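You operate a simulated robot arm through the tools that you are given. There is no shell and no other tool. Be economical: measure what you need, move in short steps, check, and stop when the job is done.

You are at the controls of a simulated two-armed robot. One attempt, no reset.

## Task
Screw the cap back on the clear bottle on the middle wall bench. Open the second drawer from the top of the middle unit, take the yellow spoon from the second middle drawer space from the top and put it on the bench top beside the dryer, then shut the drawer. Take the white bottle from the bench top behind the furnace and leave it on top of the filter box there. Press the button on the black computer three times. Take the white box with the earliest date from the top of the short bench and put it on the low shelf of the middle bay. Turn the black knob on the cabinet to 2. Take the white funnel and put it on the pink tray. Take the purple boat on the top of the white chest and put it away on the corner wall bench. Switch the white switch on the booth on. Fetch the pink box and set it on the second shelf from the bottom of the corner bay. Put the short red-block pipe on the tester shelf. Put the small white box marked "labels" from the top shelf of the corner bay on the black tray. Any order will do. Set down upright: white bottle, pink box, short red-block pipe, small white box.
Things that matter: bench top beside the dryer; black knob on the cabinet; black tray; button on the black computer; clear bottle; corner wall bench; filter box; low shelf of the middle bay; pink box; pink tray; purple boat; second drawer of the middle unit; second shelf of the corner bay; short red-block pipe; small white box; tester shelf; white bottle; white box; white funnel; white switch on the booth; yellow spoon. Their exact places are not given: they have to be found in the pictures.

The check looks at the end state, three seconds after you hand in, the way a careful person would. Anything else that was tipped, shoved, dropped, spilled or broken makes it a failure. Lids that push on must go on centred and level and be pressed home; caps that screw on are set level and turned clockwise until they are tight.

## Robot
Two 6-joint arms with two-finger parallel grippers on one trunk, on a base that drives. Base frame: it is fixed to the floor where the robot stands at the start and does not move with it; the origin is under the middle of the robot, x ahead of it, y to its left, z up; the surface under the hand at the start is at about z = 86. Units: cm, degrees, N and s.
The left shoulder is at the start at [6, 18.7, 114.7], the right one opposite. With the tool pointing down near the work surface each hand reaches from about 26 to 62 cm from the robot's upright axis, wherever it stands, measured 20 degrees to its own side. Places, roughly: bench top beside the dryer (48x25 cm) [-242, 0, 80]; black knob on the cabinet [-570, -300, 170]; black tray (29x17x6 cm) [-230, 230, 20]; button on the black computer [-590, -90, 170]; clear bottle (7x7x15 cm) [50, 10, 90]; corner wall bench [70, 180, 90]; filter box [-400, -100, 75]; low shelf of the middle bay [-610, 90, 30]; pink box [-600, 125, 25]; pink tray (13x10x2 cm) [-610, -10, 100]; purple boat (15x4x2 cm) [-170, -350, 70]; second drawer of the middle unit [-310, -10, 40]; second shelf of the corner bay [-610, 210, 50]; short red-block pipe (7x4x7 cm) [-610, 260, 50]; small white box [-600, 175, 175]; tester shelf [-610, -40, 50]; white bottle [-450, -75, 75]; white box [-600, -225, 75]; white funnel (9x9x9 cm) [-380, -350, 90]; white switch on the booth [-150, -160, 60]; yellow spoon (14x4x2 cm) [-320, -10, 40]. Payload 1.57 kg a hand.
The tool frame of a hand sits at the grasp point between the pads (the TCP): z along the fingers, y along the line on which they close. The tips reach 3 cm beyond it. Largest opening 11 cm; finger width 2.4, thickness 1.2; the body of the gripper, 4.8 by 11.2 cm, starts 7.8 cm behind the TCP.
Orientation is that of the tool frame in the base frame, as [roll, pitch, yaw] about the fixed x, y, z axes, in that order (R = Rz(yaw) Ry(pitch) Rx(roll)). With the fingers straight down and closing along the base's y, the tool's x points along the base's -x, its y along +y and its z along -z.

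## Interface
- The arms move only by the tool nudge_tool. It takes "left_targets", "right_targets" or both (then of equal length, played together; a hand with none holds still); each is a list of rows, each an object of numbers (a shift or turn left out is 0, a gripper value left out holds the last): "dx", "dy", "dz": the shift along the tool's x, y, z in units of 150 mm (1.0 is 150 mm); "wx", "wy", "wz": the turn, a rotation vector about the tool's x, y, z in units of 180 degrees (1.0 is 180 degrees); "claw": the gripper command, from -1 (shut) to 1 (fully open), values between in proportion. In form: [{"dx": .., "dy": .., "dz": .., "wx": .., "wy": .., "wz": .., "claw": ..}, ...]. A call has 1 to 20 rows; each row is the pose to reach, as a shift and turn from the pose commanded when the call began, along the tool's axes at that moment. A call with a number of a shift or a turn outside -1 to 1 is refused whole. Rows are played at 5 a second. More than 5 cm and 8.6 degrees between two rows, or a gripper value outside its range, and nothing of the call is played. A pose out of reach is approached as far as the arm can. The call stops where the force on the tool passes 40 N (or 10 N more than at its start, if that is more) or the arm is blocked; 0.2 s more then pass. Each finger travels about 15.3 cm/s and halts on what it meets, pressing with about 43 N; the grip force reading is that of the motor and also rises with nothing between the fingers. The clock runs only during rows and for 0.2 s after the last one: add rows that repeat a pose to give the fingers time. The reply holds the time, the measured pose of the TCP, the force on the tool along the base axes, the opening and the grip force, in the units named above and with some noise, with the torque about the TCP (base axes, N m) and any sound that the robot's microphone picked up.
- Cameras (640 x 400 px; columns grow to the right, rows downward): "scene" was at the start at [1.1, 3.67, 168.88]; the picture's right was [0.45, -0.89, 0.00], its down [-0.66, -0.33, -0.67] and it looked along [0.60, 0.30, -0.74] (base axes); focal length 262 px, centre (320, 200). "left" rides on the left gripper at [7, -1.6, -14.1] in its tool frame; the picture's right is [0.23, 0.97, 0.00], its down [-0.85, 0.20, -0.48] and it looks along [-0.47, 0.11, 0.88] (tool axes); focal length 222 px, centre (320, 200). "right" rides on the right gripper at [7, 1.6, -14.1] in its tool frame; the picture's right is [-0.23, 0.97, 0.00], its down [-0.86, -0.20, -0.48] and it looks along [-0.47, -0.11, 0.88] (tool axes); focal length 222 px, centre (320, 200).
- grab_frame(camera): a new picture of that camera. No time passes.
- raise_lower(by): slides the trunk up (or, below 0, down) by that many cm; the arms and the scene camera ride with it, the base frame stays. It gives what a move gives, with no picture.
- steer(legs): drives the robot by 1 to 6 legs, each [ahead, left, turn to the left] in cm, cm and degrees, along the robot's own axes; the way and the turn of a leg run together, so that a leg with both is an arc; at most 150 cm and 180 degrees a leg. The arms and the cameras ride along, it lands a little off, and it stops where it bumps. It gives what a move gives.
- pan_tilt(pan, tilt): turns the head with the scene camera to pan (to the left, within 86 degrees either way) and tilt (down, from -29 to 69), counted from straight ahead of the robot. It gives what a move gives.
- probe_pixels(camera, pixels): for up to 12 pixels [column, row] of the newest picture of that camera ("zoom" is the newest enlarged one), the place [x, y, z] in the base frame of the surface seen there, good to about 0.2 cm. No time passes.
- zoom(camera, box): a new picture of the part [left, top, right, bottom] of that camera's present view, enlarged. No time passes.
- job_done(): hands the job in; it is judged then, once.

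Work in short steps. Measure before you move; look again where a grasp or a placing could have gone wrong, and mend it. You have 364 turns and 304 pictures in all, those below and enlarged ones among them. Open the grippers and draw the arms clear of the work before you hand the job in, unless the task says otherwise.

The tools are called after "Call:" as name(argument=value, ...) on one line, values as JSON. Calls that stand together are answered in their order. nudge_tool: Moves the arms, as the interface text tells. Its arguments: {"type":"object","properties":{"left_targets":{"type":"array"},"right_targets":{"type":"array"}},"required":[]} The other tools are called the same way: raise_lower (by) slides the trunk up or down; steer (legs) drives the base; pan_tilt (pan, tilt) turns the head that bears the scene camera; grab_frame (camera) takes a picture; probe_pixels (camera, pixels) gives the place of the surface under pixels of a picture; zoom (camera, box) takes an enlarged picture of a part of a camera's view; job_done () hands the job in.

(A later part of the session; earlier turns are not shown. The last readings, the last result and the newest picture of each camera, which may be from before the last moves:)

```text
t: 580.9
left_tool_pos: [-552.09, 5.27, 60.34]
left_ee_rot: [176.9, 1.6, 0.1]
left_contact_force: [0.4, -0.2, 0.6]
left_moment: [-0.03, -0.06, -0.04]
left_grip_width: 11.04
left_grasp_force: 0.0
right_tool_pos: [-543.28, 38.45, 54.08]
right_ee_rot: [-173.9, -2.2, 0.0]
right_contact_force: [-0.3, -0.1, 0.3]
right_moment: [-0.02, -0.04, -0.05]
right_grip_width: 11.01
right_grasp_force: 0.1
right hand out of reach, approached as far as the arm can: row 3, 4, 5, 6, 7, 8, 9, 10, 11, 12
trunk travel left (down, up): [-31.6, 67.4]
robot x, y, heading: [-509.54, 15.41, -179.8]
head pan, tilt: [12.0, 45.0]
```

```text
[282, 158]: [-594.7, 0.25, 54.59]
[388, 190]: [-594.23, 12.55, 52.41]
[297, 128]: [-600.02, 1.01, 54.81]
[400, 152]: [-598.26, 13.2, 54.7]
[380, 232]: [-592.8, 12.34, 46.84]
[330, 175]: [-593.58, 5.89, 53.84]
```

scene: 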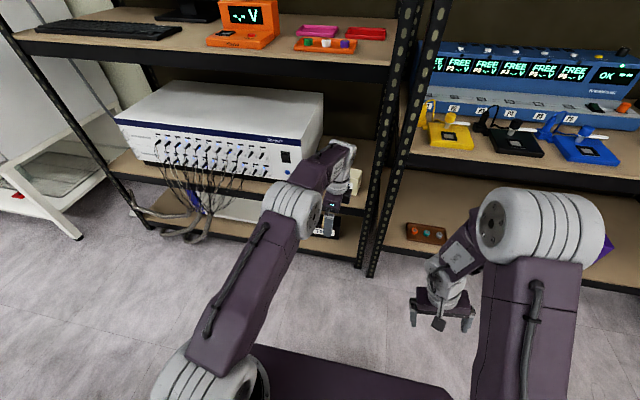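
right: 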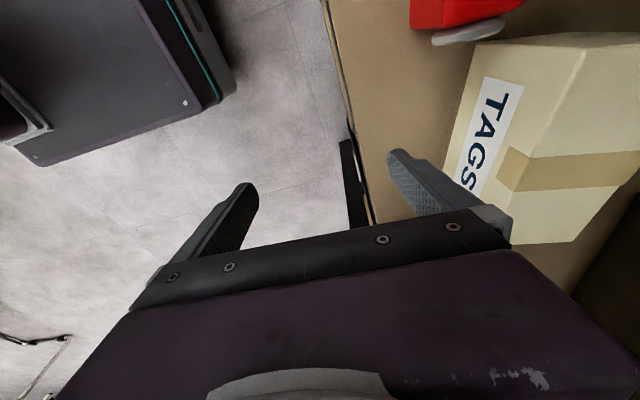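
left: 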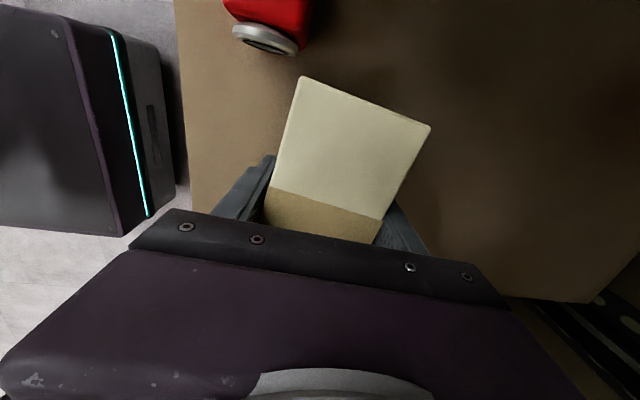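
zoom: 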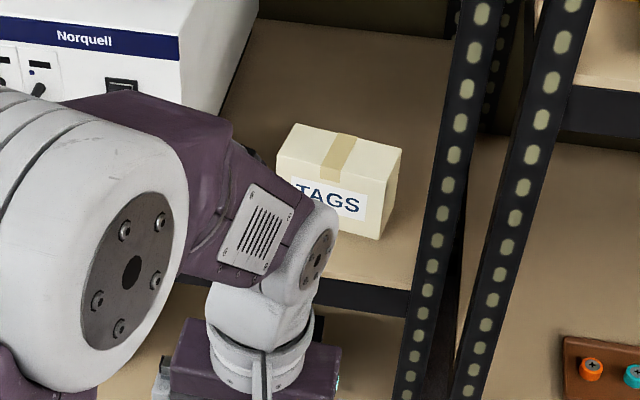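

TAGS is back within about half a centimetre of where it was. Now the pink box again: I drive right to the corner bay and tilt the right hand 63° forward on the way.

Call:
steer(legs=[[15, -75, 0], [10, -77, 0.3]])

Call:
nudge_tool(right_targets=[{"dx": -0.1, "wy": -0.044, "wx": -0.01, "claw": 0.8}, {"dx": -0.2, "wy": -0.088, "wx": -0.02}, {"dx": -0.3, "wy": -0.132, "wx": -0.033}, {"dx": -0.4, "wy": -0.176, "wx": -0.033}, {"dx": -0.5, "wy": -0.22, "wx": -0.033}, {"dx": -0.6, "wy": -0.264, "wx": -0.033}, {"dx": -0.7, "wy": -0.308, "wx": -0.033}, {"dx": -0.75, "wy": -0.35, "wx": -0.033}, {"dx": -0.75, "wy": -0.35, "wx": -0.033}])

```text
t: 588.8
left_tool_pos: [-576.03, 157.27, 60.29]
left_ee_rot: [176.9, 1.8, -0.2]
left_contact_force: [-0.3, 0.9, 0.5]
left_moment: [0.05, -0.03, -0.02]
left_grip_width: 10.99
left_grasp_force: 0.1
right_tool_pos: [-567.08, 190.33, 54.13]
right_ee_rot: [-174.0, -2.2, -0.4]
right_contact_force: [0.0, -0.4, 0.8]
right_moment: [-0.03, -0.01, 0.01]
right_grip_width: 11.01
right_grasp_force: 0.0
trunk travel left (down, up): [-31.6, 67.4]
robot x, y, heading: [-533.45, 166.95, 180.0]
head pan, tilt: [12.0, 45.0]
```

```text
t: 590.8
left_tool_pos: [-576.2, 157.41, 60.12]
left_ee_rot: [176.8, 1.4, -0.2]
left_contact_force: [-1.1, 0.1, -1.3]
left_moment: [-0.03, -0.09, 0.03]
left_grip_width: 10.99
left_grasp_force: 0.0
right_tool_pos: [-586.92, 188.49, 58.51]
right_ee_rot: [168.9, 57.7, -6.8]
right_contact_force: [-1.7, 0.2, -2.1]
right_moment: [-0.04, 0.04, 0.02]
right_grip_width: 9.9
right_grasp_force: 0.0
right hand out of reach, approached as far as the arm can: row 2, 3, 4, 5, 6, 7, 8, 9
trunk travel left (down, up): [-31.6, 67.4]
robot x, y, heading: [-532.7, 167.57, 179.9]
head pan, tilt: [12.0, 45.0]
```

Call:
steer(legs=[[-14, 0, 0]])

Call:
raise_lower(by=-27)

Call:
nudge_tool(right_targets=[{"dx": 0.15, "dz": 0.07, "wx": 0.01, "wz": -0.01}, {"dx": 0.3, "dz": 0.15, "wx": 0.02, "wz": -0.02}, {"dx": 0.45, "dz": 0.25, "wx": 0.03, "wz": -0.02, "wy": -0.03}, {"dx": 0.45, "dz": 0.25, "wx": 0.03, "wz": -0.02, "wy": -0.03}])

Call:
grab_frame(camera="right")

```text
t: 592.1
left_tool_pos: [-562.22, 157.12, 60.3]
left_ee_rot: [176.9, 1.8, 0.0]
left_contact_force: [0.1, -0.3, -0.2]
left_moment: [0.0, 0.04, 0.01]
left_grip_width: 10.99
left_grasp_force: 0.1
right_tool_pos: [-573.01, 188.22, 58.88]
right_ee_rot: [168.9, 58.0, -6.4]
right_contact_force: [-0.1, 0.5, 0.6]
right_moment: [-0.01, -0.01, 0.0]
right_grip_width: 9.89
right_grasp_force: 0.1
trunk travel left (down, up): [-31.6, 67.4]
robot x, y, heading: [-519.81, 167.25, -179.9]
head pan, tilt: [12.0, 45.0]
```

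```text
t: 594.8
left_tool_pos: [-562.29, 157.06, 33.29]
left_ee_rot: [176.9, 1.7, -0.1]
left_contact_force: [0.1, 0.1, -0.2]
left_moment: [0.02, 0.0, 0.0]
left_grip_width: 10.99
left_grasp_force: 0.0
right_tool_pos: [-573.1, 188.23, 31.8]
right_ee_rot: [169.0, 57.9, -6.5]
right_contact_force: [0.7, -0.6, 0.2]
right_moment: [0.02, 0.0, -0.02]
right_grip_width: 9.9
right_grasp_force: 0.1
trunk travel left (down, up): [-4.6, 94.4]
robot x, y, heading: [-520.03, 167.43, -180.0]
head pan, tilt: [12.0, 45.0]
```

```text
t: 595.8
left_tool_pos: [-562.21, 157.11, 33.21]
left_ee_rot: [176.9, 1.6, 0.0]
left_contact_force: [0.3, -0.3, -0.8]
left_moment: [0.03, 0.01, 0.01]
left_grip_width: 10.99
left_grasp_force: 0.1
right_tool_pos: [-577.63, 190.62, 26.02]
right_ee_rot: [167.2, 61.6, -10.1]
right_contact_force: [0.5, -0.2, -0.1]
right_moment: [0.0, 0.0, -0.03]
right_grip_width: 9.88
right_grasp_force: 0.0
right hand out of reach, approached as far as the arm can: row 1, 2, 3, 4
trunk travel left (down, up): [-4.6, 94.4]
robot x, y, heading: [-519.82, 167.21, -179.9]
head pan, tilt: [12.0, 45.0]
```

```text
124 pictures are left
```

right: 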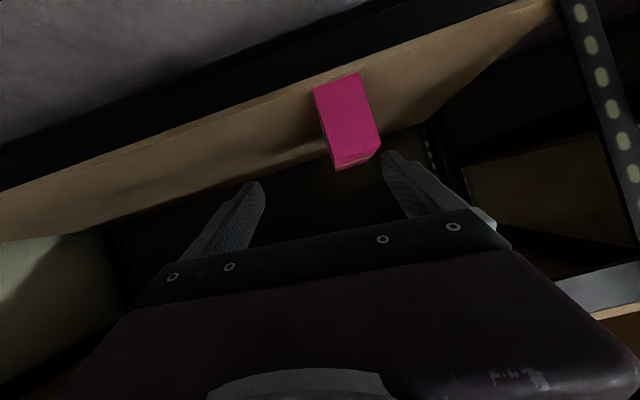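

Call:
nudge_tool(right_targets=[{"wz": -0.015, "dy": 0.1}, {"wz": -0.03, "dy": 0.2}, {"wz": -0.038, "dy": 0.3}, {"wz": -0.038, "dy": 0.3}])

Call:
probe_pixels(camera="right", pixels=[[335, 110], [345, 100], [355, 155], [340, 160], [370, 150], [318, 95], [358, 78]])

```text
t: 596.8
left_tool_pos: [-562.26, 157.1, 33.27]
left_ee_rot: [176.9, 1.6, 0.0]
left_contact_force: [0.5, 0.1, -0.7]
left_moment: [0.01, -0.03, 0.02]
left_grip_width: 10.99
left_grasp_force: 0.0
right_tool_pos: [-580.49, 188.04, 28.01]
right_ee_rot: [172.1, 61.1, -2.3]
right_contact_force: [-0.5, 0.1, 0.1]
right_moment: [-0.01, 0.01, 0.01]
right_grip_width: 9.91
right_grasp_force: 0.1
right hand out of reach, approached as far as the arm can: row 1, 2, 3, 4
trunk travel left (down, up): [-4.6, 94.4]
robot x, y, heading: [-519.94, 167.59, -179.7]
head pan, tilt: [12.0, 45.0]
```

```text
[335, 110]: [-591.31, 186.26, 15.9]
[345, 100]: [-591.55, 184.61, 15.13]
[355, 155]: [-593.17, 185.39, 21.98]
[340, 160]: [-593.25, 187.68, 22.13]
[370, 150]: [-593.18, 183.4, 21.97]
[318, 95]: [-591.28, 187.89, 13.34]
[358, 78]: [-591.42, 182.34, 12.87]
```

Call:
raise_lower(by=-4.4)

Call:
nudge_tool(right_targets=[{"dx": 0.1, "dz": 0.05}, {"dx": 0.2, "dz": 0.12}, {"dx": 0.25, "dz": 0.16}, {"dx": 0.25, "dz": 0.16}])

```text
t: 597.7
left_tool_pos: [-562.34, 157.08, 28.89]
left_ee_rot: [176.9, 1.6, 0.0]
left_contact_force: [-0.6, 0.0, 0.9]
left_moment: [0.03, 0.0, -0.01]
left_grip_width: 11.0
left_grasp_force: 0.1
right_tool_pos: [-580.43, 188.05, 23.58]
right_ee_rot: [172.1, 61.1, -2.3]
right_contact_force: [-0.4, -0.3, 0.6]
right_moment: [-0.02, 0.01, 0.0]
right_grip_width: 9.89
right_grasp_force: 0.0
trunk travel left (down, up): [-0.2, 98.8]
robot x, y, heading: [-519.62, 167.44, -180.1]
head pan, tilt: [12.0, 45.0]
```

```text
t: 598.7
left_tool_pos: [-562.29, 157.04, 28.87]
left_ee_rot: [176.9, 1.7, 0.0]
left_contact_force: [-0.7, -0.2, -0.3]
left_moment: [0.02, 0.01, 0.01]
left_grip_width: 11.02
left_grasp_force: 0.0
right_tool_pos: [-580.97, 187.84, 19.21]
right_ee_rot: [170.8, 60.9, -3.2]
right_contact_force: [0.5, 0.9, -0.2]
right_moment: [0.01, 0.02, 0.0]
right_grip_width: 9.91
right_grasp_force: 0.1
right hand out of reach, approached as far as the arm can: row 3
trunk travel left (down, up): [-0.2, 98.8]
robot x, y, heading: [-519.58, 167.12, -179.9]
head pan, tilt: [12.0, 45.0]
```

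Call:
steer(legs=[[14.3, 2.3, 0]])

Call:
grab_frame(camera="right")

```text
t: 600.0
left_tool_pos: [-576.88, 154.7, 28.84]
left_ee_rot: [176.9, 1.7, 0.1]
left_contact_force: [0.4, 0.5, -0.5]
left_moment: [0.01, 0.01, 0.0]
left_grip_width: 10.98
left_grasp_force: 0.0
right_tool_pos: [-595.5, 185.4, 19.33]
right_ee_rot: [170.8, 60.9, -3.1]
right_contact_force: [-0.2, 0.1, -0.6]
right_moment: [-0.01, -0.01, -0.03]
right_grip_width: 9.92
right_grasp_force: 0.0
trunk travel left (down, up): [-0.2, 98.8]
robot x, y, heading: [-534.29, 165.18, -179.8]
head pan, tilt: [12.0, 45.0]
```

```text
123 pictures are left
```

right: 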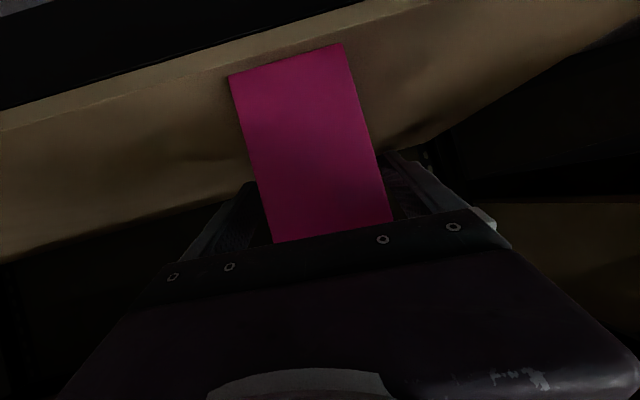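

Straddling. I close, lift a bit, and back out.

Call:
nudge_tool(right_targets=[{"claw": 0.4}, {"claw": 0.15}, {"claw": -1}, {"claw": -1}, {"claw": -1}])

Call:
raise_lower(by=3)

Call:
grab_frame(camera="right")

```text
t: 601.2
left_tool_pos: [-576.96, 154.84, 28.91]
left_ee_rot: [177.0, 1.7, 0.1]
left_contact_force: [0.9, 0.3, 0.3]
left_moment: [0.0, -0.03, 0.01]
left_grip_width: 10.99
left_grasp_force: 0.0
right_tool_pos: [-595.56, 185.42, 19.34]
right_ee_rot: [170.8, 61.0, -3.1]
right_contact_force: [-0.6, 0.6, 1.9]
right_moment: [0.23, -0.11, 0.11]
right_grip_width: 6.53
right_grasp_force: 42.8
trunk travel left (down, up): [-0.2, 98.8]
robot x, y, heading: [-534.24, 164.9, -180.1]
head pan, tilt: [12.0, 45.0]
```

```text
t: 602.0
left_tool_pos: [-576.86, 154.69, 32.02]
left_ee_rot: [176.8, 1.7, 0.2]
left_contact_force: [0.0, 0.2, 0.5]
left_moment: [-0.01, 0.01, 0.01]
left_grip_width: 11.0
left_grasp_force: 0.0
right_tool_pos: [-595.54, 185.47, 22.25]
right_ee_rot: [170.8, 60.8, -3.1]
right_contact_force: [-0.3, -0.2, -1.9]
right_moment: [0.04, -0.09, -0.02]
right_grip_width: 6.52
right_grasp_force: 42.9
trunk travel left (down, up): [-3.2, 95.8]
robot x, y, heading: [-534.44, 165.05, -179.8]
head pan, tilt: [12.0, 45.0]
```

```text
122 pictures are left
```

right: 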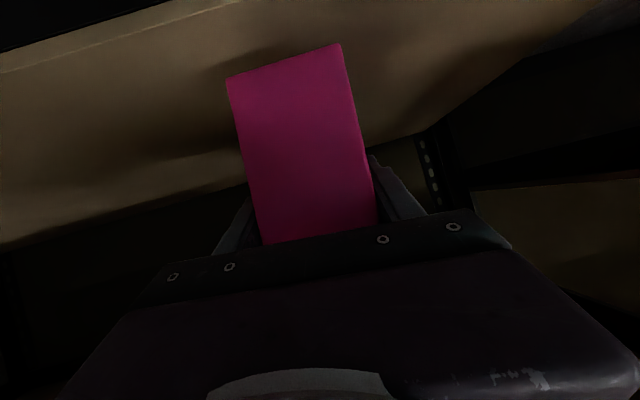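

Held. I back out, draw the left hand in, raise to just above the small objects, and line up at y ≈ 205.

Call:
steer(legs=[[-32, 0, 0]])

Call:
nudge_tool(left_targets=[{"dx": 0.15}, {"dx": 0.3}, {"dx": 0.45}, {"dx": 0.6}, {"dx": 0.6}])

Call:
raise_lower(by=38.6)

Call:
steer(legs=[[0, -19.5, 0]])

```text
t: 604.1
left_tool_pos: [-545.23, 154.82, 31.83]
left_ee_rot: [177.0, 1.7, 0.1]
left_contact_force: [-0.1, 0.1, -0.5]
left_moment: [0.0, 0.0, -0.02]
left_grip_width: 11.01
left_grasp_force: 0.1
right_tool_pos: [-563.82, 185.56, 22.25]
right_ee_rot: [170.8, 60.9, -3.2]
right_contact_force: [-0.1, 0.1, -2.6]
right_moment: [0.03, -0.06, 0.0]
right_grip_width: 6.52
right_grasp_force: 42.8
trunk travel left (down, up): [-3.2, 95.8]
robot x, y, heading: [-502.78, 165.15, -179.9]
head pan, tilt: [12.0, 45.0]
```

```text
t: 605.3
left_tool_pos: [-536.1, 154.74, 31.71]
left_ee_rot: [176.9, 1.7, 0.2]
left_contact_force: [0.4, 0.4, 0.3]
left_moment: [-0.02, 0.04, 0.01]
left_grip_width: 11.0
left_grasp_force: 0.2
right_tool_pos: [-563.81, 185.48, 22.22]
right_ee_rot: [170.8, 61.0, -3.1]
right_contact_force: [-0.4, 0.7, -3.0]
right_moment: [0.02, -0.05, -0.01]
right_grip_width: 6.53
right_grasp_force: 43.0
trunk travel left (down, up): [-3.2, 95.8]
robot x, y, heading: [-502.99, 165.16, -179.8]
head pan, tilt: [12.0, 45.0]
```

```text
t: 609.0
left_tool_pos: [-536.07, 154.65, 70.24]
left_ee_rot: [176.9, 1.8, 0.1]
left_contact_force: [0.2, 0.5, 0.2]
left_moment: [0.02, -0.03, -0.01]
left_grip_width: 10.98
left_grasp_force: 0.0
right_tool_pos: [-563.88, 185.59, 60.71]
right_ee_rot: [170.9, 60.8, -3.0]
right_contact_force: [0.1, -0.7, -2.5]
right_moment: [0.04, -0.06, -0.01]
right_grip_width: 6.49
right_grasp_force: 43.0
trunk travel left (down, up): [-41.8, 57.2]
robot x, y, heading: [-503.02, 164.93, -180.0]
head pan, tilt: [12.0, 45.0]
```

```text
t: 610.6
left_tool_pos: [-536.17, 174.05, 70.17]
left_ee_rot: [176.9, 1.7, 0.2]
left_contact_force: [0.5, 0.7, 0.0]
left_moment: [-0.02, 0.02, 0.02]
left_grip_width: 10.98
left_grasp_force: 0.2
right_tool_pos: [-564.01, 204.7, 60.74]
right_ee_rot: [170.6, 61.0, -3.0]
right_contact_force: [0.1, 0.0, -2.5]
right_moment: [-0.01, -0.06, -0.01]
right_grip_width: 6.5
right_grasp_force: 43.5
trunk travel left (down, up): [-41.8, 57.2]
robot x, y, heading: [-502.77, 184.67, -179.8]
head pan, tilt: [12.0, 45.0]
```

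Call:
steer(legs=[[39.5, 0, 0]])

Call:
steer(legs=[[0, -27, 0], [0, -27.5, 0]])

Call:
pan_tilt(pan=-45, tilt=35)

Call:
grab_frame(camera="scene")

Call:
grab_frame(camera="right")

```text
t: 613.1
left_tool_pos: [-576.15, 173.43, 70.19]
left_ee_rot: [176.9, 1.7, 0.4]
left_contact_force: [-0.7, 0.2, 0.2]
left_moment: [-0.01, -0.05, 0.0]
left_grip_width: 11.01
left_grasp_force: 0.1
right_tool_pos: [-604.19, 204.1, 60.73]
right_ee_rot: [170.8, 60.8, -2.7]
right_contact_force: [-0.5, -0.2, -3.2]
right_moment: [0.03, -0.08, 0.0]
right_grip_width: 6.48
right_grasp_force: 42.5
trunk travel left (down, up): [-41.8, 57.2]
robot x, y, heading: [-542.8, 184.43, -179.4]
head pan, tilt: [12.0, 45.0]
```

```text
t: 616.5
left_tool_pos: [-576.44, 228.45, 70.24]
left_ee_rot: [176.8, 1.7, 0.2]
left_contact_force: [0.7, 0.1, -0.1]
left_moment: [-0.05, 0.02, 0.03]
left_grip_width: 10.99
left_grasp_force: 0.1
right_tool_pos: [-604.35, 259.23, 60.85]
right_ee_rot: [170.7, 60.8, -3.1]
right_contact_force: [-0.3, -0.3, -2.4]
right_moment: [0.0, -0.06, 0.01]
right_grip_width: 6.46
right_grasp_force: 43.1
trunk travel left (down, up): [-41.8, 57.2]
robot x, y, heading: [-543.27, 238.79, -179.7]
head pan, tilt: [12.0, 45.0]
```

```text
t: 617.8
left_tool_pos: [-576.47, 228.44, 70.15]
left_ee_rot: [176.9, 1.7, 0.1]
left_contact_force: [-0.4, -0.7, -0.8]
left_moment: [0.0, 0.03, 0.0]
left_grip_width: 11.01
left_grasp_force: 0.1
right_tool_pos: [-604.38, 259.18, 60.85]
right_ee_rot: [170.8, 60.8, -3.0]
right_contact_force: [-0.8, 0.2, -2.8]
right_moment: [0.01, -0.09, -0.01]
right_grip_width: 6.48
right_grasp_force: 43.3
trunk travel left (down, up): [-41.8, 57.2]
robot x, y, heading: [-542.81, 239.09, -179.6]
head pan, tilt: [-45.0, 35.0]
```

```text
121 pictures are left
```

scene: 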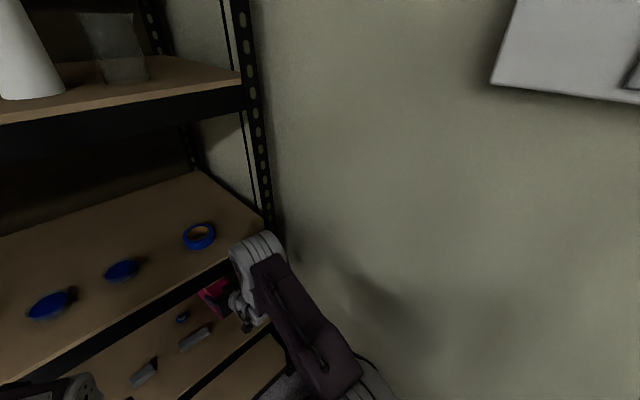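

```text
120 pictures are left
```

right: 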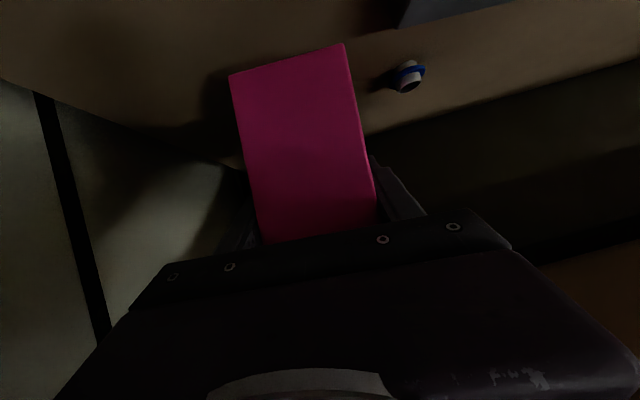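

In position. I lower the box onto the shelf.

Call:
raise_lower(by=-3.2)

Call:
nudge_tool(right_targets=[{"dx": 0.01, "dz": 0.005}, {"dx": 0.02, "dz": 0.01}, {"dx": 0.03, "dz": 0.015}])

```text
t: 618.6
left_tool_pos: [-576.4, 228.4, 66.96]
left_ee_rot: [177.0, 1.7, 0.3]
left_contact_force: [-0.3, 0.2, -0.2]
left_moment: [0.03, -0.01, 0.06]
left_grip_width: 10.98
left_grasp_force: 0.1
right_tool_pos: [-604.4, 259.21, 57.64]
right_ee_rot: [170.8, 60.8, -2.9]
right_contact_force: [-0.8, 0.3, -2.3]
right_moment: [0.02, -0.1, 0.03]
right_grip_width: 6.47
right_grasp_force: 42.8
trunk travel left (down, up): [-38.6, 60.4]
robot x, y, heading: [-543.1, 238.85, -179.6]
head pan, tilt: [-45.0, 35.0]
```

```text
t: 619.4
left_tool_pos: [-576.18, 228.28, 67.01]
left_ee_rot: [176.9, 1.8, 0.3]
left_contact_force: [-0.5, -1.1, -0.1]
left_moment: [0.04, 0.02, 0.0]
left_grip_width: 11.0
left_grasp_force: 0.0
right_tool_pos: [-604.31, 259.12, 57.44]
right_ee_rot: [170.7, 61.1, -3.0]
right_contact_force: [0.2, 0.9, 9.2]
right_moment: [0.42, -0.65, -0.03]
right_grip_width: 6.46
right_grasp_force: 43.5
trunk travel left (down, up): [-38.6, 60.4]
robot x, y, heading: [-542.78, 239.0, -180.0]
head pan, tilt: [-45.0, 35.0]
```

Touching. I open a little and slide the fingers back along the box.

Call:
nudge_tool(right_targets=[{"claw": 0.4}, {"claw": 0.5}, {"claw": 0.5}, {"claw": 0.5}])

Call:
steer(legs=[[-4, 0, 0]])

Call:
nudge_tool(right_targets=[{"dz": -0.1}, {"dz": -0.2}, {"dz": -0.3}, {"dz": -0.3}])

Call:
grab_frame(camera="right")

```text
t: 620.4
left_tool_pos: [-576.48, 228.37, 67.07]
left_ee_rot: [177.0, 1.7, 0.2]
left_contact_force: [-0.6, -0.2, -0.2]
left_moment: [0.01, -0.01, 0.01]
left_grip_width: 11.0
left_grasp_force: 0.0
right_tool_pos: [-604.31, 259.26, 57.18]
right_ee_rot: [170.5, 60.7, -3.1]
right_contact_force: [0.1, 0.6, 0.1]
right_moment: [-0.04, 0.04, -0.01]
right_grip_width: 8.25
right_grasp_force: 0.2
trunk travel left (down, up): [-38.6, 60.4]
robot x, y, heading: [-542.87, 238.93, -179.6]
head pan, tilt: [-45.0, 35.0]
```

```text
t: 621.2
left_tool_pos: [-572.39, 228.49, 67.18]
left_ee_rot: [176.9, 1.8, 0.2]
left_contact_force: [0.7, 0.3, -0.7]
left_moment: [-0.02, 0.07, -0.01]
left_grip_width: 11.01
left_grasp_force: 0.1
right_tool_pos: [-600.12, 259.06, 57.31]
right_ee_rot: [170.6, 60.8, -3.1]
right_contact_force: [0.1, 0.6, -0.7]
right_moment: [0.05, 0.04, 0.01]
right_grip_width: 8.26
right_grasp_force: 0.0
trunk travel left (down, up): [-38.6, 60.4]
robot x, y, heading: [-538.8, 238.89, -179.6]
head pan, tilt: [-45.0, 35.0]
```

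```text
t: 622.2
left_tool_pos: [-572.36, 228.42, 67.01]
left_ee_rot: [176.9, 1.7, 0.2]
left_contact_force: [0.2, -0.1, 1.0]
left_moment: [-0.02, -0.03, 0.0]
left_grip_width: 10.99
left_grasp_force: 0.0
right_tool_pos: [-597.52, 260.09, 59.6]
right_ee_rot: [169.1, 60.4, -4.2]
right_contact_force: [0.3, 0.7, 1.6]
right_moment: [-0.02, 0.0, 0.02]
right_grip_width: 8.23
right_grasp_force: 0.2
right hand out of reach, approached as far as the arm can: row 2, 3, 4
trunk travel left (down, up): [-38.6, 60.4]
robot x, y, heading: [-539.21, 238.99, -179.8]
head pan, tilt: [-45.0, 35.0]
```

```text
119 pictures are left
```

right: 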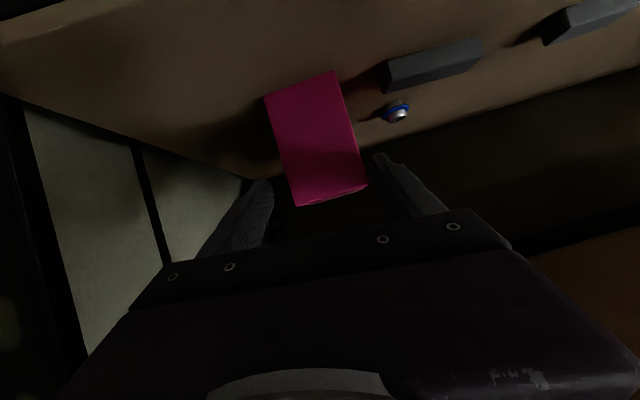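

Call:
steer(legs=[[-3, 0, 0]])

Call:
grab_frame(camera="right")

Call:
probe_pixels(camera="right", pixels=[[320, 160], [300, 190], [345, 185], [275, 105], [335, 82], [318, 200], [435, 60], [395, 112]])

```text
t: 623.3
left_tool_pos: [-569.57, 228.67, 66.98]
left_ee_rot: [176.8, 1.7, 0.1]
left_contact_force: [-0.2, -0.4, 0.2]
left_moment: [0.04, -0.02, 0.0]
left_grip_width: 10.96
left_grasp_force: 0.1
right_tool_pos: [-594.43, 260.25, 59.65]
right_ee_rot: [169.0, 60.4, -4.5]
right_contact_force: [0.1, 0.2, -0.2]
right_moment: [-0.01, 0.04, -0.01]
right_grip_width: 8.26
right_grasp_force: 0.1
trunk travel left (down, up): [-38.6, 60.4]
robot x, y, heading: [-535.77, 239.17, -180.0]
head pan, tilt: [-45.0, 35.0]
stopped in leg 1: the robot was blocked; the commanded pose is now the measured one
```

```text
118 pictures are left
```

right: 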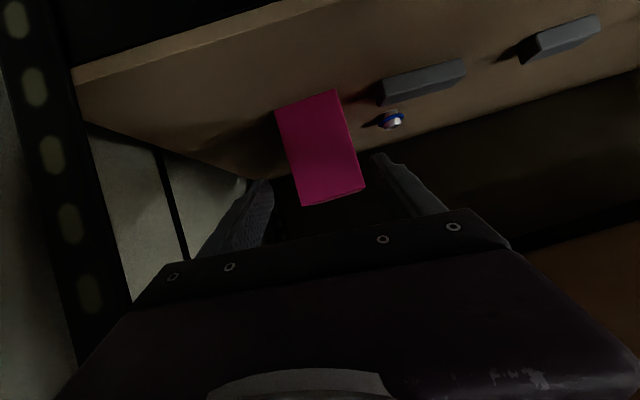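

```text
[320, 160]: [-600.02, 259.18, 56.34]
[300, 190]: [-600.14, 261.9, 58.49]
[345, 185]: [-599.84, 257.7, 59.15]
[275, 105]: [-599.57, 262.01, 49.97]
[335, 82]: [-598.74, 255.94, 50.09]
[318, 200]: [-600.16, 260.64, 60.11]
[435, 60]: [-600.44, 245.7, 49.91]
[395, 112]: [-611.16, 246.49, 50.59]
```

The pink box stands upright on the second shelf. I raise slightly and move left to clear the bench, then back out.

Call:
raise_lower(by=4)

Call:
steer(legs=[[3, 0, 0], [0, 54, 0]])

Call:
steer(legs=[[-35, 5, 0], [-20, 60, 0]])

Call:
pan_tilt(pan=-30, tilt=25)

Call:
grab_frame(camera="scene")

```text
t: 624.1
left_tool_pos: [-569.52, 228.63, 71.03]
left_ee_rot: [176.9, 1.7, 0.1]
left_contact_force: [-0.2, -0.6, 0.1]
left_moment: [0.02, 0.05, -0.03]
left_grip_width: 10.99
left_grasp_force: 0.0
right_tool_pos: [-594.51, 260.44, 63.65]
right_ee_rot: [169.0, 60.4, -4.6]
right_contact_force: [0.2, -0.9, -0.8]
right_moment: [-0.01, 0.02, 0.0]
right_grip_width: 8.26
right_grasp_force: 0.0
trunk travel left (down, up): [-42.6, 56.4]
robot x, y, heading: [-536.2, 239.13, -179.8]
head pan, tilt: [-45.0, 35.0]
```

```text
t: 627.7
left_tool_pos: [-572.33, 173.24, 71.07]
left_ee_rot: [176.9, 1.8, 0.1]
left_contact_force: [0.2, 0.0, 0.2]
left_moment: [0.0, 0.0, 0.01]
left_grip_width: 11.03
left_grasp_force: 0.0
right_tool_pos: [-597.12, 204.95, 63.67]
right_ee_rot: [169.1, 60.4, -4.5]
right_contact_force: [-0.6, 0.7, -1.1]
right_moment: [0.04, 0.02, 0.03]
right_grip_width: 8.22
right_grasp_force: 0.1
trunk travel left (down, up): [-42.6, 56.4]
robot x, y, heading: [-538.86, 183.82, -179.9]
head pan, tilt: [-45.0, 35.0]
```

```text
t: 633.3
left_tool_pos: [-516.08, 106.11, 70.97]
left_ee_rot: [176.9, 1.6, -0.6]
left_contact_force: [-0.8, -0.4, -0.3]
left_moment: [0.03, -0.01, 0.01]
left_grip_width: 10.99
left_grasp_force: 0.0
right_tool_pos: [-540.54, 138.12, 63.64]
right_ee_rot: [169.0, 60.6, -5.2]
right_contact_force: [0.4, -0.3, 1.1]
right_moment: [0.01, 0.01, 0.0]
right_grip_width: 8.24
right_grasp_force: 0.1
trunk travel left (down, up): [-42.6, 56.4]
robot x, y, heading: [-482.46, 116.21, 179.4]
head pan, tilt: [-45.0, 35.0]
```

```text
t: 634.1
left_tool_pos: [-515.93, 106.1, 71.04]
left_ee_rot: [176.8, 1.7, -0.5]
left_contact_force: [0.6, 0.0, 1.2]
left_moment: [-0.01, 0.02, 0.01]
left_grip_width: 11.0
left_grasp_force: 0.0
right_tool_pos: [-540.79, 138.08, 63.57]
right_ee_rot: [169.0, 60.4, -5.2]
right_contact_force: [-0.1, 0.4, -0.3]
right_moment: [0.0, 0.02, -0.03]
right_grip_width: 8.26
right_grasp_force: 0.1
trunk travel left (down, up): [-42.6, 56.4]
robot x, y, heading: [-482.41, 116.21, 179.8]
head pan, tilt: [-30.0, 25.0]
```

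```text
117 pictures are left
```

scene: 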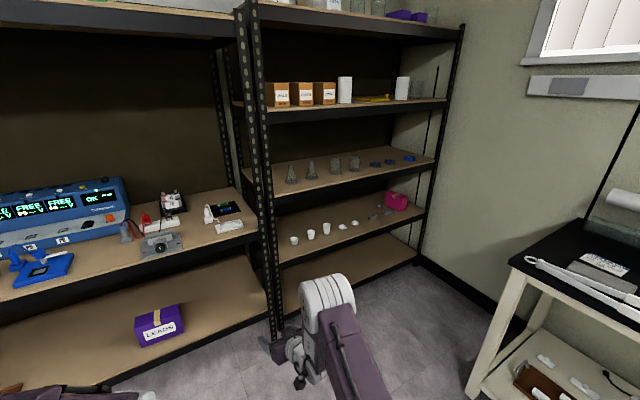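

Everything stands well there. Next the computer button. I raise the trunk and bring the right hand up, horizontal with fingers shut.

Call:
raise_lower(by=40)

Call:
raise_lower(by=16)

Call:
nudge_tool(right_targets=[{"dx": -0.2, "dz": -0.05, "wy": -0.03, "wx": 0.01, "claw": -1}, {"dx": -0.4, "dz": -0.1, "wy": -0.06, "wx": 0.02}, {"dx": -0.6, "dz": -0.15, "wy": -0.09, "wx": 0.03}, {"dx": -0.8, "dz": -0.2, "wy": -0.12, "wx": 0.03}, {"dx": -1.0, "dz": -0.3, "wy": -0.16, "wx": 0.03}, {"dx": -1.0, "dz": -0.3, "wy": -0.16, "wx": 0.03}])

Call:
nudge_tool(right_targets=[{"dx": -0.2}, {"dx": -0.4}, {"dx": -0.6}, {"dx": -0.8}, {"dx": -1.0}, {"dx": -1.0}])

```text
t: 637.9
left_tool_pos: [-515.96, 106.04, 111.03]
left_ee_rot: [176.9, 1.8, -0.6]
left_contact_force: [0.1, 0.1, -0.2]
left_moment: [-0.01, 0.0, -0.01]
left_grip_width: 11.01
left_grasp_force: 0.0
right_tool_pos: [-540.6, 137.94, 103.69]
right_ee_rot: [168.9, 60.3, -5.2]
right_contact_force: [0.4, -0.1, 0.0]
right_moment: [-0.01, -0.01, -0.01]
right_grip_width: 8.26
right_grasp_force: 0.1
trunk travel left (down, up): [-82.6, 16.4]
robot x, y, heading: [-482.38, 116.56, 179.4]
head pan, tilt: [-30.0, 25.0]
```

```text
t: 639.7
left_tool_pos: [-515.92, 106.06, 127.01]
left_ee_rot: [176.9, 1.6, -0.7]
left_contact_force: [-0.4, -0.5, 0.5]
left_moment: [0.0, 0.05, 0.04]
left_grip_width: 11.01
left_grasp_force: 0.1
right_tool_pos: [-540.63, 138.19, 119.59]
right_ee_rot: [168.9, 60.4, -5.1]
right_contact_force: [0.1, 0.8, 0.2]
right_moment: [0.02, -0.01, 0.01]
right_grip_width: 8.28
right_grasp_force: 0.1
trunk travel left (down, up): [-98.6, 0.4]
robot x, y, heading: [-482.32, 116.5, 179.4]
head pan, tilt: [-30.0, 25.0]
```

```text
t: 641.1
left_tool_pos: [-516.0, 105.93, 127.05]
left_ee_rot: [176.7, 1.7, -0.7]
left_contact_force: [-0.3, 0.3, -0.7]
left_moment: [0.0, 0.0, -0.02]
left_grip_width: 11.0
left_grasp_force: 0.1
right_tool_pos: [-543.84, 143.05, 135.35]
right_ee_rot: [99.5, 84.9, -79.7]
right_contact_force: [-0.5, -0.6, 0.0]
right_moment: [-0.02, 0.0, 0.0]
right_grip_width: 0.0
right_grasp_force: 21.7
right hand out of reach, approached as far as the arm can: row 1, 2, 3, 4, 5, 6
trunk travel left (down, up): [-98.6, 0.4]
robot x, y, heading: [-482.91, 116.04, 179.5]
head pan, tilt: [-30.0, 25.0]
```

```text
t: 642.5
left_tool_pos: [-516.08, 106.11, 127.02]
left_ee_rot: [177.0, 1.7, -0.7]
left_contact_force: [0.3, -0.1, -0.2]
left_moment: [0.0, 0.02, -0.01]
left_grip_width: 11.0
left_grasp_force: 0.0
right_tool_pos: [-544.15, 144.17, 150.36]
right_ee_rot: [100.1, 85.9, -80.6]
right_contact_force: [-0.1, -0.2, -0.5]
right_moment: [0.0, 0.0, 0.0]
right_grip_width: 0.0
right_grasp_force: 21.4
right hand out of reach, approached as far as the arm can: row 1, 2
trunk travel left (down, up): [-98.6, 0.4]
robot x, y, heading: [-482.5, 116.47, 179.5]
head pan, tilt: [-30.0, 25.0]
```

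Call:
nudge_tool(right_targets=[{"dx": -0.2}, {"dx": -0.4}, {"dx": -0.6}, {"dx": -0.8}, {"dx": -1.0}, {"dx": -1.0}])

Call:
steer(legs=[[22, 70, 0], [12, 90, 0.4]])

Call:
pan_tilt(pan=30, tilt=5)

Call:
grab_frame(camera="scene")

```text
t: 643.9
left_tool_pos: [-515.92, 106.07, 127.06]
left_ee_rot: [176.9, 1.7, -0.7]
left_contact_force: [0.9, -0.3, -0.3]
left_moment: [0.02, 0.02, 0.01]
left_grip_width: 10.98
left_grasp_force: 0.1
right_tool_pos: [-544.21, 145.05, 165.73]
right_ee_rot: [100.1, 85.9, -80.6]
right_contact_force: [-0.2, -0.1, -0.5]
right_moment: [0.0, 0.01, 0.02]
right_grip_width: 0.01
right_grasp_force: 20.7
trunk travel left (down, up): [-98.6, 0.4]
robot x, y, heading: [-482.65, 116.11, 179.4]
head pan, tilt: [-30.0, 25.0]
```

```text
t: 652.3
left_tool_pos: [-553.35, -53.44, 126.99]
left_ee_rot: [176.8, 1.7, -1.4]
left_contact_force: [-0.8, -0.7, 0.0]
left_moment: [0.0, -0.01, 0.0]
left_grip_width: 11.02
left_grasp_force: 0.0
right_tool_pos: [-580.92, -14.18, 165.68]
right_ee_rot: [99.7, 85.8, -81.8]
right_contact_force: [-1.0, -0.4, 0.3]
right_moment: [-0.01, 0.02, 0.04]
right_grip_width: 0.01
right_grasp_force: 21.6
trunk travel left (down, up): [-98.6, 0.4]
robot x, y, heading: [-519.61, -43.95, 178.6]
head pan, tilt: [-30.0, 25.0]
```

```text
t: 653.6
left_tool_pos: [-553.28, -53.46, 126.97]
left_ee_rot: [176.8, 1.6, -1.3]
left_contact_force: [0.1, -0.2, -0.1]
left_moment: [0.02, 0.0, 0.0]
left_grip_width: 10.99
left_grasp_force: 0.1
right_tool_pos: [-580.93, -14.28, 165.59]
right_ee_rot: [99.9, 85.9, -81.5]
right_contact_force: [0.4, 0.1, 0.3]
right_moment: [0.01, 0.02, 0.02]
right_grip_width: 0.03
right_grasp_force: 21.0
trunk travel left (down, up): [-98.6, 0.4]
robot x, y, heading: [-519.8, -44.01, 178.6]
head pan, tilt: [30.0, 5.0]
```

```text
116 pictures are left
```

scene: 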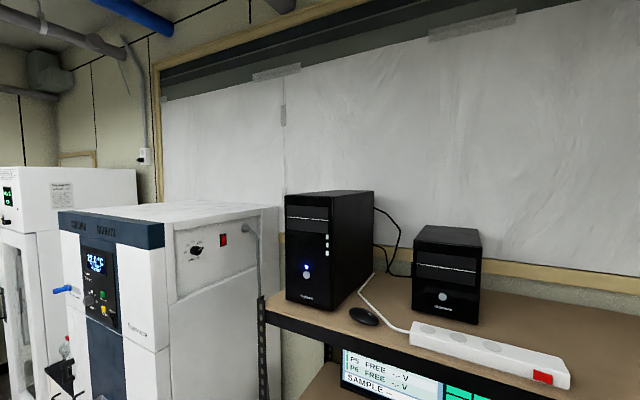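

Call:
zoom(camera="scene", box=[270, 180, 500, 340])

Call:
probe_pixels(camera="scene", pixels=[[306, 275], [306, 268], [287, 250], [330, 250], [306, 210], [443, 296], [414, 290], [478, 290], [300, 300], [326, 240], [363, 318]])

```text
2.50 times, centred on (385, 260) of scene
```

zoom: 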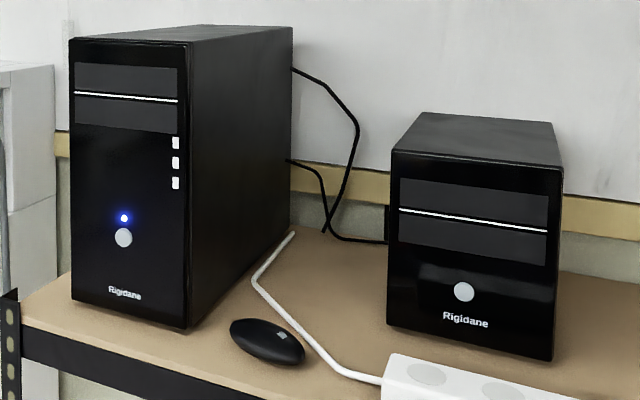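

```text
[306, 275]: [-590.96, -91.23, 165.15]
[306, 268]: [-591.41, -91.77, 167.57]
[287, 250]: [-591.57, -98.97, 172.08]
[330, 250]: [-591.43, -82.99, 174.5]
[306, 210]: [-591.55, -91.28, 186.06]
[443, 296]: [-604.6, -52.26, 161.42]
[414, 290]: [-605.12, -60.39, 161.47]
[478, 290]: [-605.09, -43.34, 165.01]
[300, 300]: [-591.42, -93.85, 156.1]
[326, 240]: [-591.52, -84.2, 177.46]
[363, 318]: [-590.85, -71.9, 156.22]
```

Call:
probe_pixels(camera="scene", pixels=[[160, 300], [100, 260], [60, 230], [165, 380], [240, 250], [20, 250], [68, 375]])

Call:
pan_tilt(pan=60, tilt=30)

Call:
grab_frame(camera="scene")

```text
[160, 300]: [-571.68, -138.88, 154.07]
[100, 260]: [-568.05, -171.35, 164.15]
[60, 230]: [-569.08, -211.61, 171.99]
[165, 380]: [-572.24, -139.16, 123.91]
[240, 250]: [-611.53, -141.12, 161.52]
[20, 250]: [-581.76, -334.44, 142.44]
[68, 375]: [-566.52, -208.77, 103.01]
```

```text
t: 654.6
left_tool_pos: [-553.26, -53.52, 127.08]
left_ee_rot: [176.9, 1.7, -1.4]
left_contact_force: [0.6, 0.8, -0.1]
left_moment: [-0.04, -0.04, 0.0]
left_grip_width: 10.99
left_grasp_force: 0.0
right_tool_pos: [-580.94, -14.28, 165.6]
right_ee_rot: [100.0, 85.9, -81.6]
right_contact_force: [1.0, 0.7, 0.2]
right_moment: [0.0, -0.01, 0.0]
right_grip_width: 0.0
right_grasp_force: 21.2
trunk travel left (down, up): [-98.6, 0.4]
robot x, y, heading: [-519.86, -43.84, 178.9]
head pan, tilt: [60.0, 30.0]
```

```text
114 pictures are left
```

scene: 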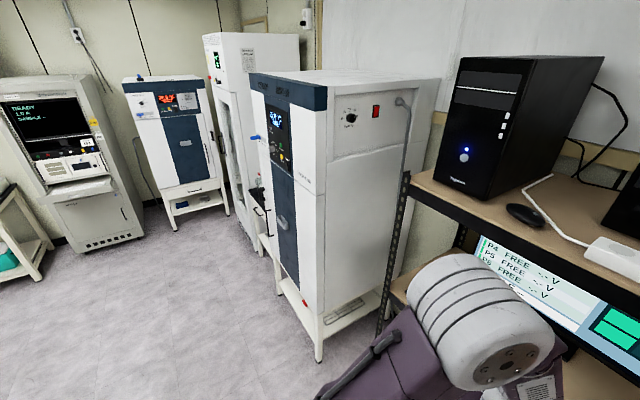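

The big computer's silver button is at (-591, -91.3, 165.2). I drive left 77 cm to line up the fist.

Call:
steer(legs=[[0, 77, 0.8]])

Call:
pan_tilt(pan=-25, tilt=5)

Call:
grab_frame(camera="scene")

Call:
grab_frame(camera="right")

```text
t: 658.6
left_tool_pos: [-554.46, -128.74, 127.08]
left_ee_rot: [176.8, 1.7, -1.0]
left_contact_force: [0.7, 0.2, 0.5]
left_moment: [-0.02, 0.03, -0.01]
left_grip_width: 11.03
left_grasp_force: 0.1
right_tool_pos: [-582.48, -89.63, 165.59]
right_ee_rot: [99.9, 85.8, -81.3]
right_contact_force: [-0.7, -0.2, 0.3]
right_moment: [0.02, 0.0, 0.0]
right_grip_width: 0.02
right_grasp_force: 21.4
trunk travel left (down, up): [-98.6, 0.4]
robot x, y, heading: [-520.46, -118.84, 179.4]
head pan, tilt: [60.0, 30.0]
```

```text
t: 660.2
left_tool_pos: [-554.52, -128.91, 127.08]
left_ee_rot: [177.0, 1.8, -1.0]
left_contact_force: [0.3, 0.7, -0.8]
left_moment: [0.01, -0.02, -0.03]
left_grip_width: 11.0
left_grasp_force: 0.1
right_tool_pos: [-582.44, -89.86, 165.64]
right_ee_rot: [100.1, 86.0, -81.0]
right_contact_force: [0.1, 0.9, -0.2]
right_moment: [0.0, 0.02, 0.0]
right_grip_width: 0.01
right_grasp_force: 21.5
trunk travel left (down, up): [-98.6, 0.4]
robot x, y, heading: [-521.03, -119.33, 179.0]
head pan, tilt: [-25.0, 5.0]
```

```text
113 pictures are left
```

scene: 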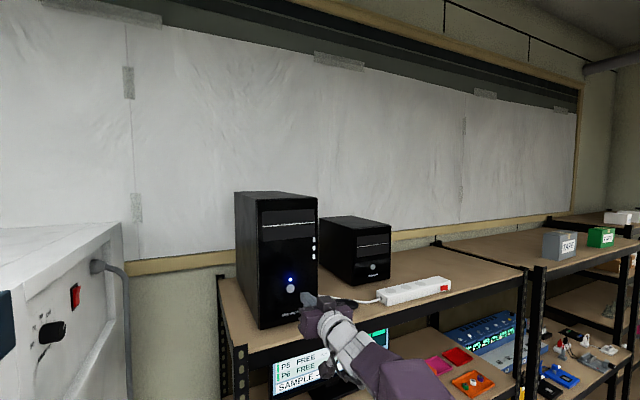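

```text
112 pictures are left
```

right: 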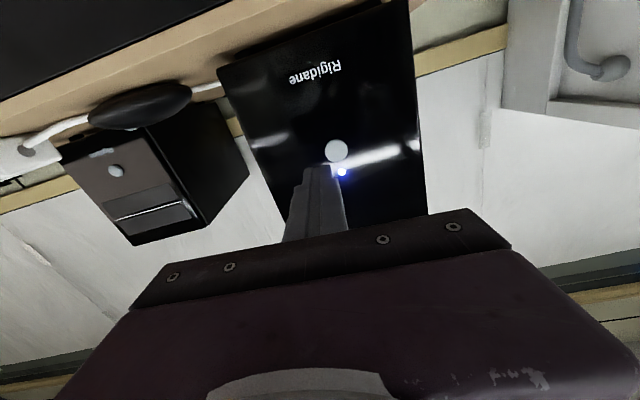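

Call:
probe_pixels(camera="right", pixels=[[337, 151], [333, 147], [342, 155], [342, 172]])

Call:
zoom(camera="right", box=[260, 100, 420, 220])

```text
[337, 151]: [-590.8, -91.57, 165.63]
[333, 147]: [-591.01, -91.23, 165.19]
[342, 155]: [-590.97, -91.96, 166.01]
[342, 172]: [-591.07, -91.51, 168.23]
```

```text
3.33 times, centred on (340, 160) of right
```

zoom: 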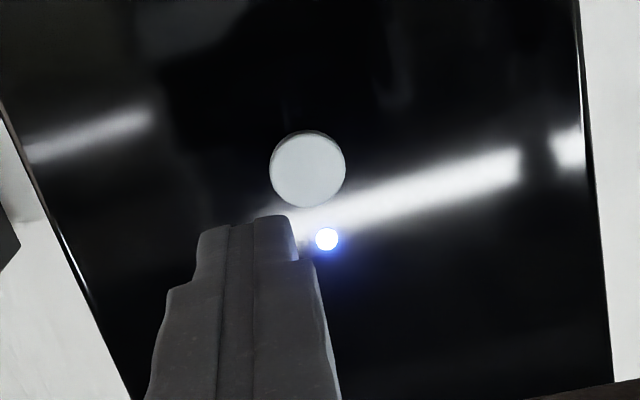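

I align the fist (1.7 cm left) and press the first time in small steps.

Call:
nudge_tool(right_targets=[{"dy": 0.11}, {"dy": 0.11, "dz": 0.15}, {"dy": 0.11, "dz": 0.3}, {"dy": 0.11, "dz": 0.33}, {"dy": 0.11, "dz": 0.36}, {"dy": 0.11, "dz": 0.375}, {"dy": 0.11, "dz": 0.385}])

Call:
zoom(camera="scene", box=[240, 240, 340, 320])

```text
t: 661.8
left_tool_pos: [-554.35, -128.93, 127.13]
left_ee_rot: [176.9, 1.7, -1.0]
left_contact_force: [0.4, 0.8, 0.1]
left_moment: [-0.01, -0.01, 0.0]
left_grip_width: 11.0
left_grasp_force: 0.1
right_tool_pos: [-588.1, -91.4, 165.68]
right_ee_rot: [99.4, 85.8, -81.8]
right_contact_force: [0.0, -0.4, 0.8]
right_moment: [-0.02, -0.01, 0.01]
right_grip_width: 0.0
right_grasp_force: 21.4
trunk travel left (down, up): [-98.6, 0.4]
robot x, y, heading: [-520.89, -119.09, 179.4]
head pan, tilt: [-25.0, 5.0]
heard: click
```

```text
5.00 times, centred on (290, 280) of scene
```

zoom: 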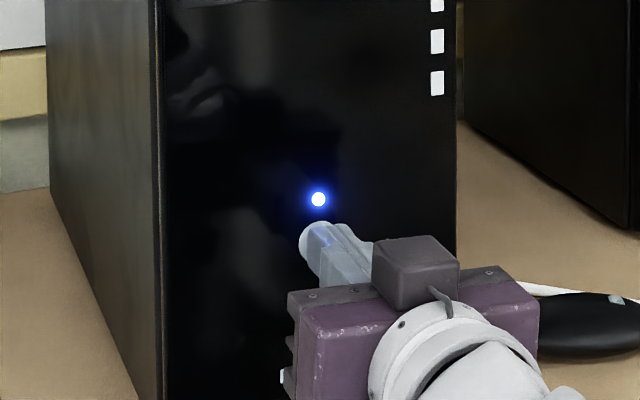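

A click was heard: one press. I back off and press the second time, then the third, separately.

Call:
nudge_tool(right_targets=[{"dz": -0.1}, {"dz": -0.15}, {"dz": -0.15}, {"dz": -0.05}, {"dz": 0.0}, {"dz": 0.0}, {"dz": -0.1}, {"dz": -0.15}])

```text
t: 663.6
left_tool_pos: [-554.57, -128.91, 127.07]
left_ee_rot: [176.9, 1.7, -0.9]
left_contact_force: [0.3, 0.0, -0.5]
left_moment: [0.0, 0.0, 0.01]
left_grip_width: 10.99
left_grasp_force: 0.1
right_tool_pos: [-585.85, -91.38, 165.74]
right_ee_rot: [99.5, 85.9, -81.6]
right_contact_force: [0.5, -0.3, -0.1]
right_moment: [0.05, 0.0, 0.01]
right_grip_width: 0.03
right_grasp_force: 21.2
trunk travel left (down, up): [-98.6, 0.4]
robot x, y, heading: [-520.8, -119.3, 179.4]
head pan, tilt: [-25.0, 5.0]
heard: click
```

Call:
nudge_tool(right_targets=[{"dz": 0.08}, {"dz": 0.15}, {"dz": 0.15}, {"dz": 0.15}])

Call:
nudge_tool(right_targets=[{"dz": -0.1}, {"dz": -0.3}, {"dz": -0.5}])

Call:
zoom(camera="scene", box=[220, 180, 420, 330])

```text
t: 664.6
left_tool_pos: [-554.46, -128.95, 127.0]
left_ee_rot: [176.9, 1.8, -1.0]
left_contact_force: [-0.7, -0.8, 0.1]
left_moment: [0.02, -0.01, 0.03]
left_grip_width: 11.03
left_grasp_force: 0.0
right_tool_pos: [-588.01, -91.48, 165.65]
right_ee_rot: [99.5, 85.9, -81.5]
right_contact_force: [1.5, -0.7, 1.2]
right_moment: [0.02, -0.03, -0.03]
right_grip_width: 0.01
right_grasp_force: 21.2
trunk travel left (down, up): [-98.6, 0.4]
robot x, y, heading: [-520.85, -118.85, 179.0]
head pan, tilt: [-25.0, 5.0]
heard: click
```

```text
t: 665.4
left_tool_pos: [-554.29, -128.98, 127.09]
left_ee_rot: [176.9, 1.8, -1.1]
left_contact_force: [-0.3, -0.7, 0.2]
left_moment: [0.01, 0.02, 0.02]
left_grip_width: 10.99
left_grasp_force: 0.0
right_tool_pos: [-580.25, -91.45, 165.75]
right_ee_rot: [99.1, 85.9, -82.0]
right_contact_force: [-0.2, 0.8, -0.2]
right_moment: [0.0, -0.02, 0.01]
right_grip_width: 0.0
right_grasp_force: 21.0
trunk travel left (down, up): [-98.6, 0.4]
robot x, y, heading: [-521.33, -118.95, 179.1]
head pan, tilt: [-25.0, 5.0]
```

```text
2.67 times, centred on (320, 255) of scene
```

zoom: 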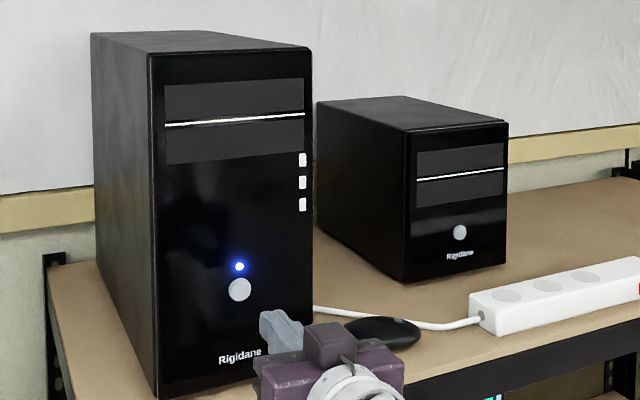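

Three clicks in all. Next the short bench and the cabinet knob to the south: I look left first.

Call:
pan_tilt(pan=80, tilt=28)

Call:
grab_frame(camera="scene")

```text
t: 667.3
left_tool_pos: [-554.44, -128.89, 127.01]
left_ee_rot: [176.9, 1.7, -1.0]
left_contact_force: [0.4, 0.0, 0.0]
left_moment: [0.02, 0.01, 0.04]
left_grip_width: 11.0
left_grasp_force: 0.0
right_tool_pos: [-580.55, -91.39, 165.6]
right_ee_rot: [100.3, 86.0, -80.8]
right_contact_force: [0.6, -0.1, -0.1]
right_moment: [0.01, 0.01, -0.02]
right_grip_width: 0.02
right_grasp_force: 21.0
trunk travel left (down, up): [-98.6, 0.4]
robot x, y, heading: [-520.88, -118.71, 179.2]
head pan, tilt: [80.0, 28.0]
```

```text
108 pictures are left
```

scene: 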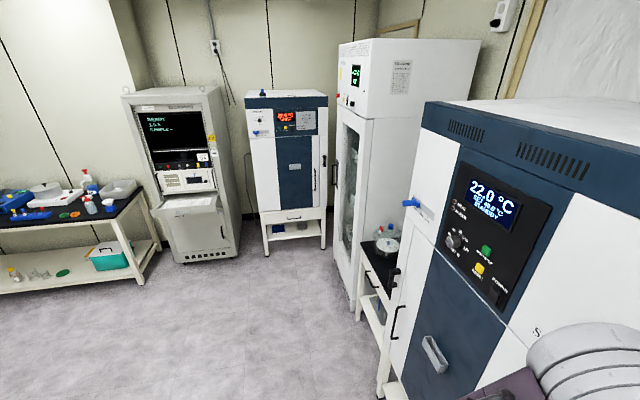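

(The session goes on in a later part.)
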